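You operate a simulated robot arm through the tools that you are given. There is no shell and no other tool. Be economical: measure what you need, move in short steps, check, and stop when the job is done.

Carry out the task below with a simulated robot arm. There is one attempt and no reset: what you move stays moved.

TASK
Put the green pad from the top of the long table on the steel tray.

The check looks at the end state, three seconds after you hand in, the way a careful person would. Anything else that was tipped, shoved, dropped, spilled or broken makes it a failure.

THE ROBOT
A 7-joint arm with a two-finger parallel gripper, fixed in place. Base frame: the origin is at the foot of the arm, x ahead of it, y to its left, z up; the work surface is at about z = 0. Units: cm, rad, N and s.
With the tool pointing down near the work surface it reaches from about 22 to 58 cm from the base axis. Its first joint turns from -1.152 to 1.152 rad. Payload 2.5 kg.
The tool frame sits at the grasp point between the pads (the TCP): z along the fingers, y along the line on which they close. The tips reach 2.3 cm beyond it. Largest opening 9.4 cm; finger width 3.8, thickness 1; the body of the gripper, 5.4 by 9.6 cm, starts 3.9 cm behind the TCP.
Orientation is that of the tool frame in the base frame, as [roll, pitch, yaw] about the fixed x, y, z axes, in that order (R = Rz(yaw) Ry(pitch) Rx(roll)). With the fingers straight down and closing along the base's y, the tool's x points along the base's -x, its y along +y and its z along -z.

THE INTERFACE
- The arm moves only by the tool jog_arm. Its argument "rows" is a list of rows, each a list of 7 numbers: the finger opening in mm, from 0 to 94, then the shift along the tool's x, y, z in mm, then the turn, a rotation vector about the tool's x, y, z in rad. In form: [[gripper, tx, ty, tz, ax, ay, az], ...]. A call has 1 to 8 rows; each row shifts and turns the commanded pose from where the row before left it, along the tool's axes as they then stand. Each row takes 0.2 s and may step no farther than 5 cm and 0.15 rad from the row before; otherwise, or with a gripper value out of range, the whole call is refused. Where a pose cannot be reached the arm comes as near as it can. A force on the tool above 40 N (or 10 N above the force at the start of the call, whichever is more), or a blocked arm, ends the call early, and 0.2 s more pass. Each finger travels about 10.8 cm/s and halts on what it meets, pressing with about 28 N; the grip force reading is that of the motor and also rises with nothing between the fingers. The clock runs only during rows and for 0.2 s after the last one: add rows that do not move to give the fingers time. The reply holds the time, the measured pose of the TCP, the force on the tool along the base axes, the opening and the grip force, in the units named above and with some noise.
- Cameras (640 x 400 px; columns grow to the right, rows downward): "scene" is fixed at [9.82, -39.78, 54.42]; the picture's right is [0.94, -0.33, 0.00], its down [-0.18, -0.53, -0.83] and it looks along [0.28, 0.78, -0.56] (base axes); focal length 330 px, centre (320, 200). "wrist" rides on the gripper at [-3.9, 0, -4.4] in the tool frame; the picture's right is [0.00, -1.00, 0.00], its down [0.97, 0.00, -0.24] and it looks along [0.24, 0.00, 0.97] (tool axes); focal length 218 px, centre (320, 200).
- snapshot(camera): a new picture of that camera. It takes no simulated time.
- measure_at(camera, pixels): for up to 12 pixels [column, row] of the newest picture of that camera ("zoom" is the newest enlarged one), the place [x, y, z] in the base frame of the surface seen there, good to about 0.2 cm. It takes no simulated time.
- inspect(camera, box): a new picture of the part [left, top, right, bottom] of that camera's present view, enlarged. It takes no simulated time.
- hand_in(): hands the job in; it is judged then, once.

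Go step by step. Measure first, check grasps and placings, and put right what went wrong. The budget is 60 turns and 20 pictures, counting those below and the enlarged ones. Unless the task says otherwise, let go and move clear before handing in, and close with one line.

The tools are called after "Emit:" as a command line: name --pt "numbers of a row" for each row, then --argument value for the rest, lists and objects as JSON in quotes. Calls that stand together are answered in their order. jog_arm: Moves the arm, as the interface text tells. Its arguments: {"type":"object","properties":{"rows":{"type":"array","items":{"type":"array","items":{"type":"number"}}}},"required":["rows"]} The other tools are called the same way: snapshot (camera) takes a picture; measure_at (camera, pixels) gives the place of the surface under pixels of a picture; inspect (camera, box) takes an enlarged picture of a part of a camera's view; hand_in () hands the job in.

At the start:

```text
time_s: 0.0
position: [25.7, 21.67, 29.71]
ee_rot: [3.139, 0.0, -3.14]
wrist_force: [0.2, 0.5, -0.1]
width: 9.38
finger_force: 0.0
```

scene: 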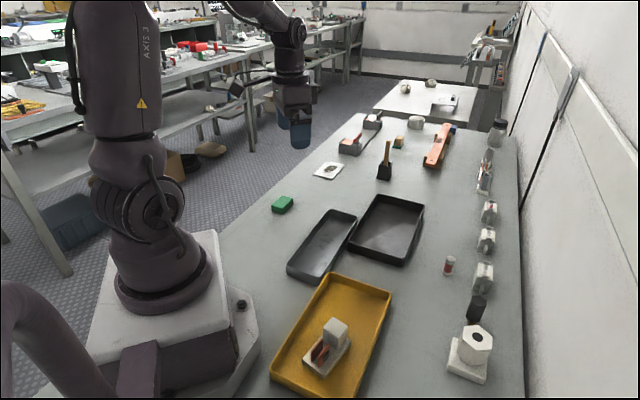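
wrist: 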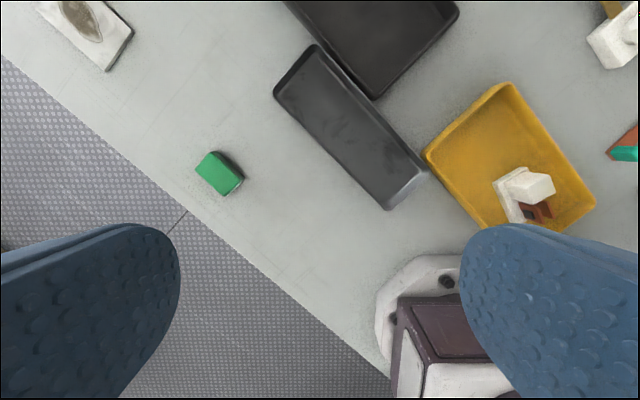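

The green pad is at scene (282,204). The candidate trays are the narrow grey one at (322,245) and the black one at (387,230). I'll enlarge that area and measure.

Emit:
inspect --camera "scene" --box '[240, 170, 440, 295]'

Emit:
measure_at --camera "wrist" --pixels '[[215, 152], [197, 170], [225, 193], [243, 178], [218, 172], [314, 48], [277, 92], [388, 207], [425, 175], [350, 125], [380, 30], [260, 200]]'

Emit:
measure_at --camera "scene" --pixels '[[275, 203], [283, 197], [292, 203], [283, 210], [320, 247], [335, 210], [357, 214], [288, 268], [312, 280], [390, 230], [300, 258], [335, 230]]'

```text
3.20 times, centred on (340, 232) of scene
```

zoom: 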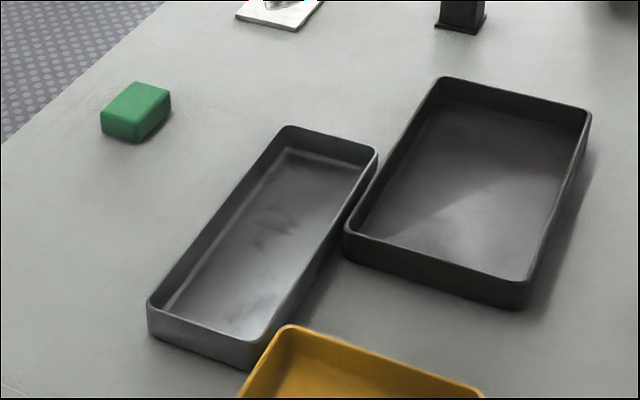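

```text
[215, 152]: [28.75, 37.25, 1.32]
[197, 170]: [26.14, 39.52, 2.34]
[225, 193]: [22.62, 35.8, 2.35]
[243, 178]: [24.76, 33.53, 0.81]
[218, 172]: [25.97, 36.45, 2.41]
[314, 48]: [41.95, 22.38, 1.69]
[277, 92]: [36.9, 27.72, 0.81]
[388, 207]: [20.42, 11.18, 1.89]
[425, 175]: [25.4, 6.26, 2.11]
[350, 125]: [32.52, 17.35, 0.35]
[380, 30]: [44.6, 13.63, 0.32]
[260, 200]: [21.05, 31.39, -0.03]
```

```text
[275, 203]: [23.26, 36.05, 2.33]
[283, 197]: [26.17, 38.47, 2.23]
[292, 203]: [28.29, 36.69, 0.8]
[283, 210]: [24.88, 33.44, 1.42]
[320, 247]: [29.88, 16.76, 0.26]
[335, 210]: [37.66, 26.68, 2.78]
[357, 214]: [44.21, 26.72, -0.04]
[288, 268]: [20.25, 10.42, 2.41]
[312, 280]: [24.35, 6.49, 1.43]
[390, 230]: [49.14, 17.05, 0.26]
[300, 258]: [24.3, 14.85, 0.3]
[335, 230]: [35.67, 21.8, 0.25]
```

The grey narrow tray looks like bare steel, and the pad's top is at z≈2.3. There's something teal at the wrist view's right edge (625,150), so I'll check that it isn't another green pad.

Emit:
inspect --camera "wrist" --box '[480, 0, 640, 240]'

Emit:
inspect --camera "wrist" --box '[170, 120, 290, 220]'

```text
1.67 times, centred on (560, 120) of wrist
```

zoom: 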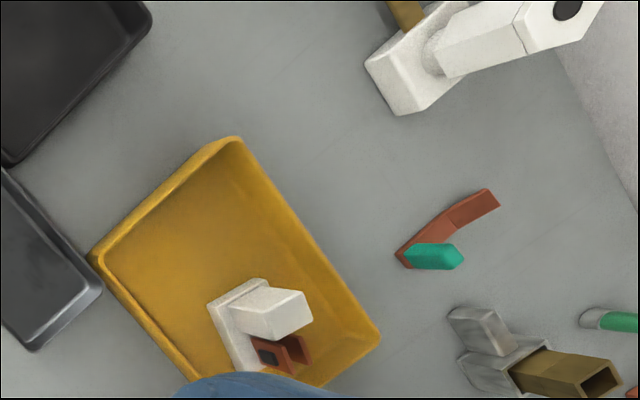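

```text
4.00 times, centred on (230, 170) of wrist
```

zoom: 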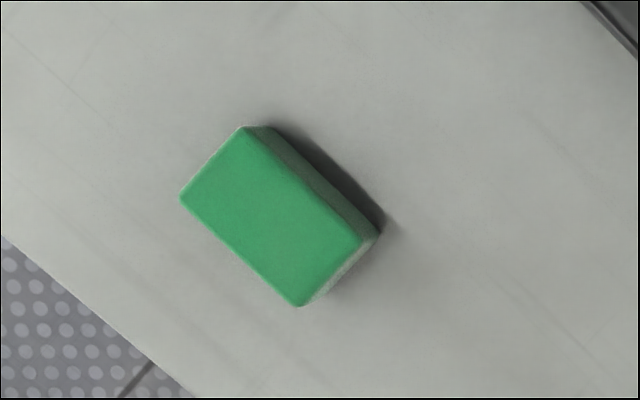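

That teal item belongs to an orange part, so the only pad is the green block. I'll measure its top corners in the zoom picture.

Emit:
measure_at --camera "zoom" --pixels '[[245, 135], [190, 198], [298, 298], [355, 238], [272, 217], [215, 165], [330, 270], [245, 250], [300, 185]]'

```text
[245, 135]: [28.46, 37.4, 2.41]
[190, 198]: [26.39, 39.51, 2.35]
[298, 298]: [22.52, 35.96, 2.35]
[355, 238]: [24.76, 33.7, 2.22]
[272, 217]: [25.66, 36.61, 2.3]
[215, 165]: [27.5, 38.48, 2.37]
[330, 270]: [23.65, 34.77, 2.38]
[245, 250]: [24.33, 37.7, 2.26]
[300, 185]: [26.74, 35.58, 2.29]
```

The pad's centre is (25.55,36.6), with its top at 2.3 and its long axis at about 44° (5.5 x 3.2 cm). The tray lies at the same angle. I'll grip along the long axis so the fingers have room in the tray, so next I move above the pad and turn.

Emit:
jog_arm --pt "94 1.5 50 0 0 0 0" --pt "94 0 50 0 0 0 0" --pt "94 0 49.3 0 0 0 0" --pt "94 0 0 0 0 0 0.15" --pt "94 0 0 0 0 0 0.15" --pt "94 0 0 0 0 0 0.15" --pt "94 0 0 0 0 0 0.15" --pt "94 0 0 0 0 0 0.15"

```text
time_s: 1.8
position: [25.59, 36.6, 29.69]
ee_rot: [3.142, 0.002, 2.39]
wrist_force: [0.1, -0.5, -0.5]
width: 9.4
finger_force: 0.0
```

The pose came out as commanded (yaw 2.39, so 0.05 rad is left to turn). I'll finish the turn and descend to z≈10 for a check.

Emit:
jog_arm --pt "94 0 0 0 0 0 0.05" --pt "94 0 0 50 0 0 0" --pt "94 0 0 50 0 0 0" --pt "94 0 0 50 0 0 0" --pt "94 0 0 40 0 0 0"

Emit:
snapshot --camera "wrist"

```text
time_s: 3.0
position: [25.6, 36.69, 10.78]
ee_rot: [3.139, 0.001, 2.342]
wrist_force: [0.1, 0.0, 0.7]
width: 9.44
finger_force: 0.1
```

```text
14 pictures are left
```

wrist: 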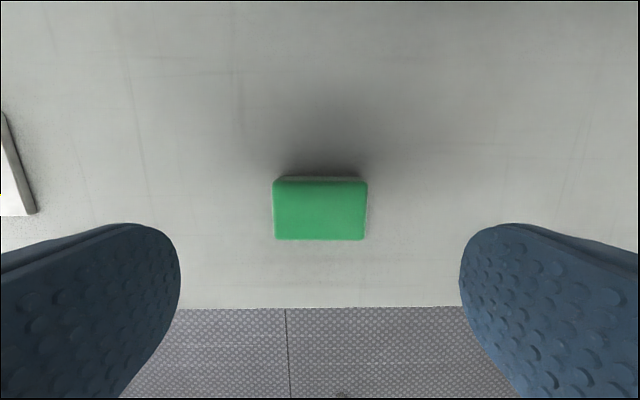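

The pad is centred and square between the fingers (272–368, 180–240). I'll descend to z≈2.8, leaving the tips 0.5 cm above the table.

Emit:
jog_arm --pt "94 0 0 40 0 0 0" --pt "94 0 0 30 0 0 0" --pt "94 0 0 9 0 0 0"

```text
time_s: 3.8
position: [25.58, 36.8, 2.66]
ee_rot: [3.141, 0.0, 2.341]
wrist_force: [0.3, 0.4, -0.4]
width: 9.42
finger_force: 0.0
```

The arm is at z 2.66 with no contact. I'll close the fingers.

Emit:
jog_arm --pt "45 0 0 0 0 0 0" --pt "45 0 0 0 0 0 0" --pt "45 0 0 0 0 0 0" --pt "45 0 0 0 0 0 0"

```text
time_s: 4.8
position: [25.54, 36.75, 2.8]
ee_rot: [3.142, -0.002, 2.343]
wrist_force: [-0.9, -0.5, -0.1]
width: 5.94
finger_force: 27.7
```

The fingers stopped at 5.94 cm with 27.7 N, so the pad is gripped. I'll lift it and check.

Emit:
jog_arm --pt "40 0 0 -20 0 0 0" --pt "40 0 0 -40 0 0 0" --pt "40 0 0 -40 0 0 0" --pt "40 0 0 0 0 0 0"

Emit:
snapshot --camera "wrist"

Emit:
inspect --camera "scene" --box '[240, 120, 440, 295]'

```text
time_s: 5.8
position: [25.43, 36.77, 13.05]
ee_rot: [3.141, 0.0, 2.343]
wrist_force: [0.3, 0.3, 0.0]
width: 5.92
finger_force: 27.9
```

```text
13 pictures are left
```

wrist: 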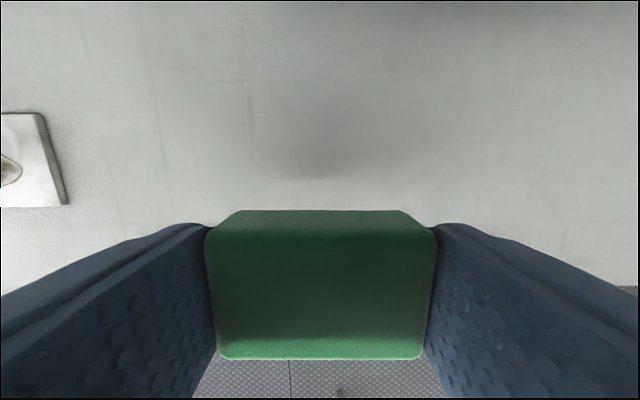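

```text
2.29 times, centred on (340, 208) of scene
```

zoom: 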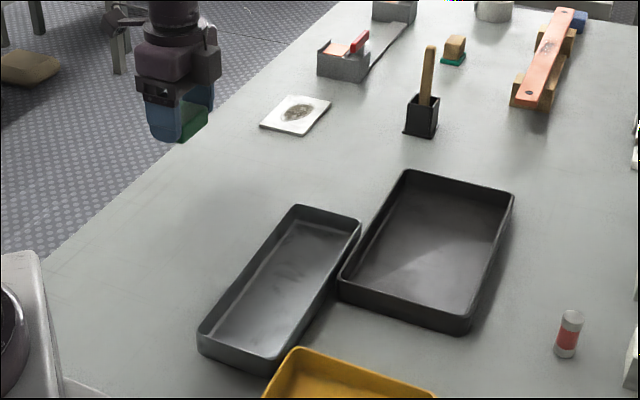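

The pad is held level. I'll measure the grey tray's rim and floor to set the placing point.

Emit:
measure_at --camera "zoom" --pixels '[[298, 206], [359, 222], [273, 362], [200, 332], [247, 268], [322, 290], [285, 270], [262, 262], [305, 285], [240, 330], [300, 235]]'

```text
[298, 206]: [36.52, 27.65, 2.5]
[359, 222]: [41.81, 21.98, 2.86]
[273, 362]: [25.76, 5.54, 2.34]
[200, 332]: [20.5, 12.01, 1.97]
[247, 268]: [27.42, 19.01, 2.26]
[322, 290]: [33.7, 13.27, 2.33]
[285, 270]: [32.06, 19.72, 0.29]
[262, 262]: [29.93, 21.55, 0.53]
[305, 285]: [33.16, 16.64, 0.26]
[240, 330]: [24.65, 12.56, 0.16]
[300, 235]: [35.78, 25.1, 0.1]
```

The tray's centre is about (31,16.8), its floor 0.25, its rim about 2.6 and its axis 44°. I'll carry the pad there at the present height.

Emit:
jog_arm --pt "40 -36.4 -20 0 0 0 0" --pt "40 -36.4 -20 0 0 0 0" --pt "40 -36.4 -20 0 0 0 0" --pt "40 -36.4 -20 0 0 0 0" --pt "40 -36.4 -20 0 0 0 0" --pt "40 0 0 0 0 0 0"

Emit:
snapshot --camera "wrist"

```text
time_s: 7.2
position: [31.01, 16.62, 12.85]
ee_rot: [3.141, -0.001, 2.341]
wrist_force: [0.3, 0.4, -0.5]
width: 5.91
finger_force: 27.2
```

```text
11 pictures are left
```

wrist: 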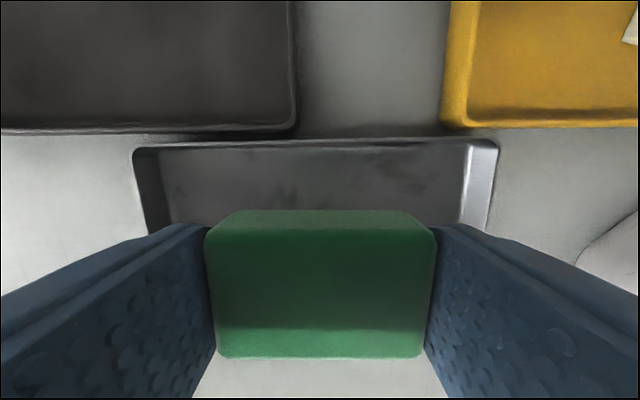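

The tray is centred below the pad and aligned with it. I'll lower to z≈3.6 first.

Emit:
jog_arm --pt "40 0 0 40 0 0 0" --pt "40 0 0 35 0 0 0" --pt "40 0 0 17 0 0 0" --pt "40 0 0 0 0 0 0"

Emit:
inspect --camera "scene" --box '[260, 150, 420, 295]'

```text
time_s: 8.2
position: [31.08, 16.69, 3.63]
ee_rot: [3.141, 0.0, 2.342]
wrist_force: [-0.1, -0.1, 0.2]
width: 5.93
finger_force: 27.8
```

```text
2.76 times, centred on (340, 222) of scene
```

zoom: 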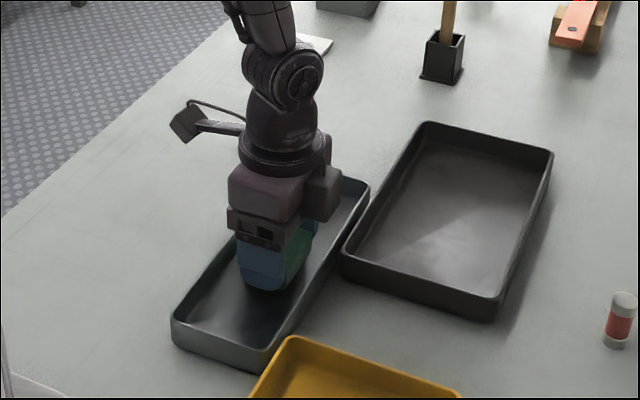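

The pad is inside the tray with clearance all round. I'll lower it the last few millimetres while watching the force.

Emit:
jog_arm --pt "40 0 0 4 0 0 0" --pt "40 0 0 2 0 0 0" --pt "40 0 0 0 0 0 0"

```text
time_s: 9.0
position: [31.11, 16.61, 3.25]
ee_rot: [3.141, 0.002, 2.342]
wrist_force: [-8.6, -3.5, 36.7]
width: 5.89
finger_force: 27.7
```

The pad has touched down (36.7 N upward). I'll ease up 2 mm to relieve the force, then open.

Emit:
jog_arm --pt "40 0 0 -2 0 0 0" --pt "40 0 0 0 0 0 0"

```text
time_s: 9.6
position: [30.99, 16.56, 3.27]
ee_rot: [3.141, 0.0, 2.341]
wrist_force: [-0.6, 0.1, 0.2]
width: 5.88
finger_force: 27.9
```

The force is back to about zero, so the pad is at the floor. I'll open and rise straight up.

Emit:
jog_arm --pt "65 0 0 0 0 0 0" --pt "80 0 0 0 0 0 0" --pt "80 0 0 0 0 0 0" --pt "80 0 0 -20 0 0 0" --pt "80 0 0 -40 0 0 0" --pt "80 0 0 -50 0 0 0" --pt "80 0 0 -50 0 0 0"

Emit:
snapshot --camera "wrist"

Emit:
snapshot --camera "scene"

```text
time_s: 11.2
position: [31.18, 16.56, 19.34]
ee_rot: [-3.141, 0.0, 2.342]
wrist_force: [0.6, -0.1, 0.7]
width: 8.03
finger_force: 0.1
```

```text
9 pictures are left
```

wrist: 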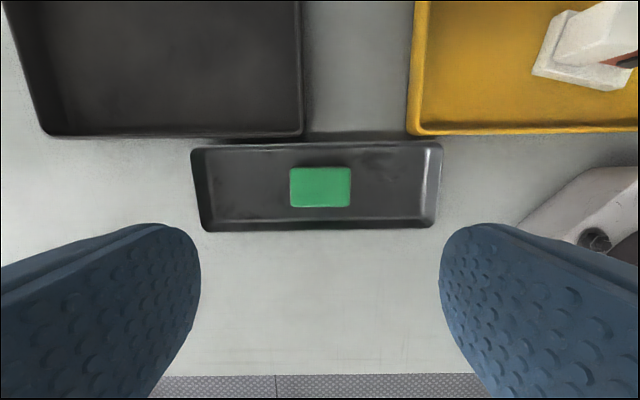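

```text
8 pictures are left
```

scene: 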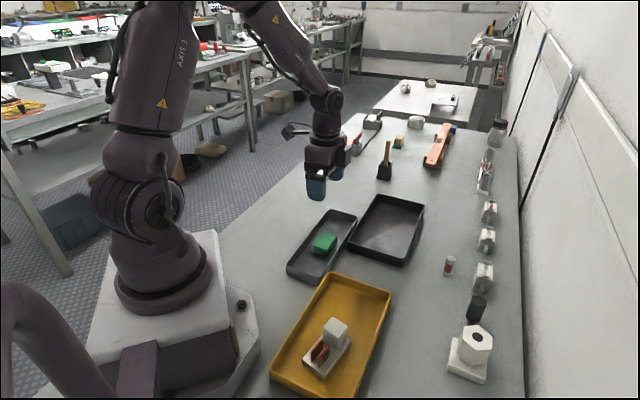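

The pad lies flat in the middle of the grey steel tray (scene (324,243), wrist (320,187)). The trays and nearby objects look unmoved and the gripper is clear, so I'm handing in.

Emit:
hand_in

```text
The job is handed in.
```

The green pad is lying flat in the narrow grey tray, which I took to be the steel one by its look; the arm is clear and nothing else appears to have moved.
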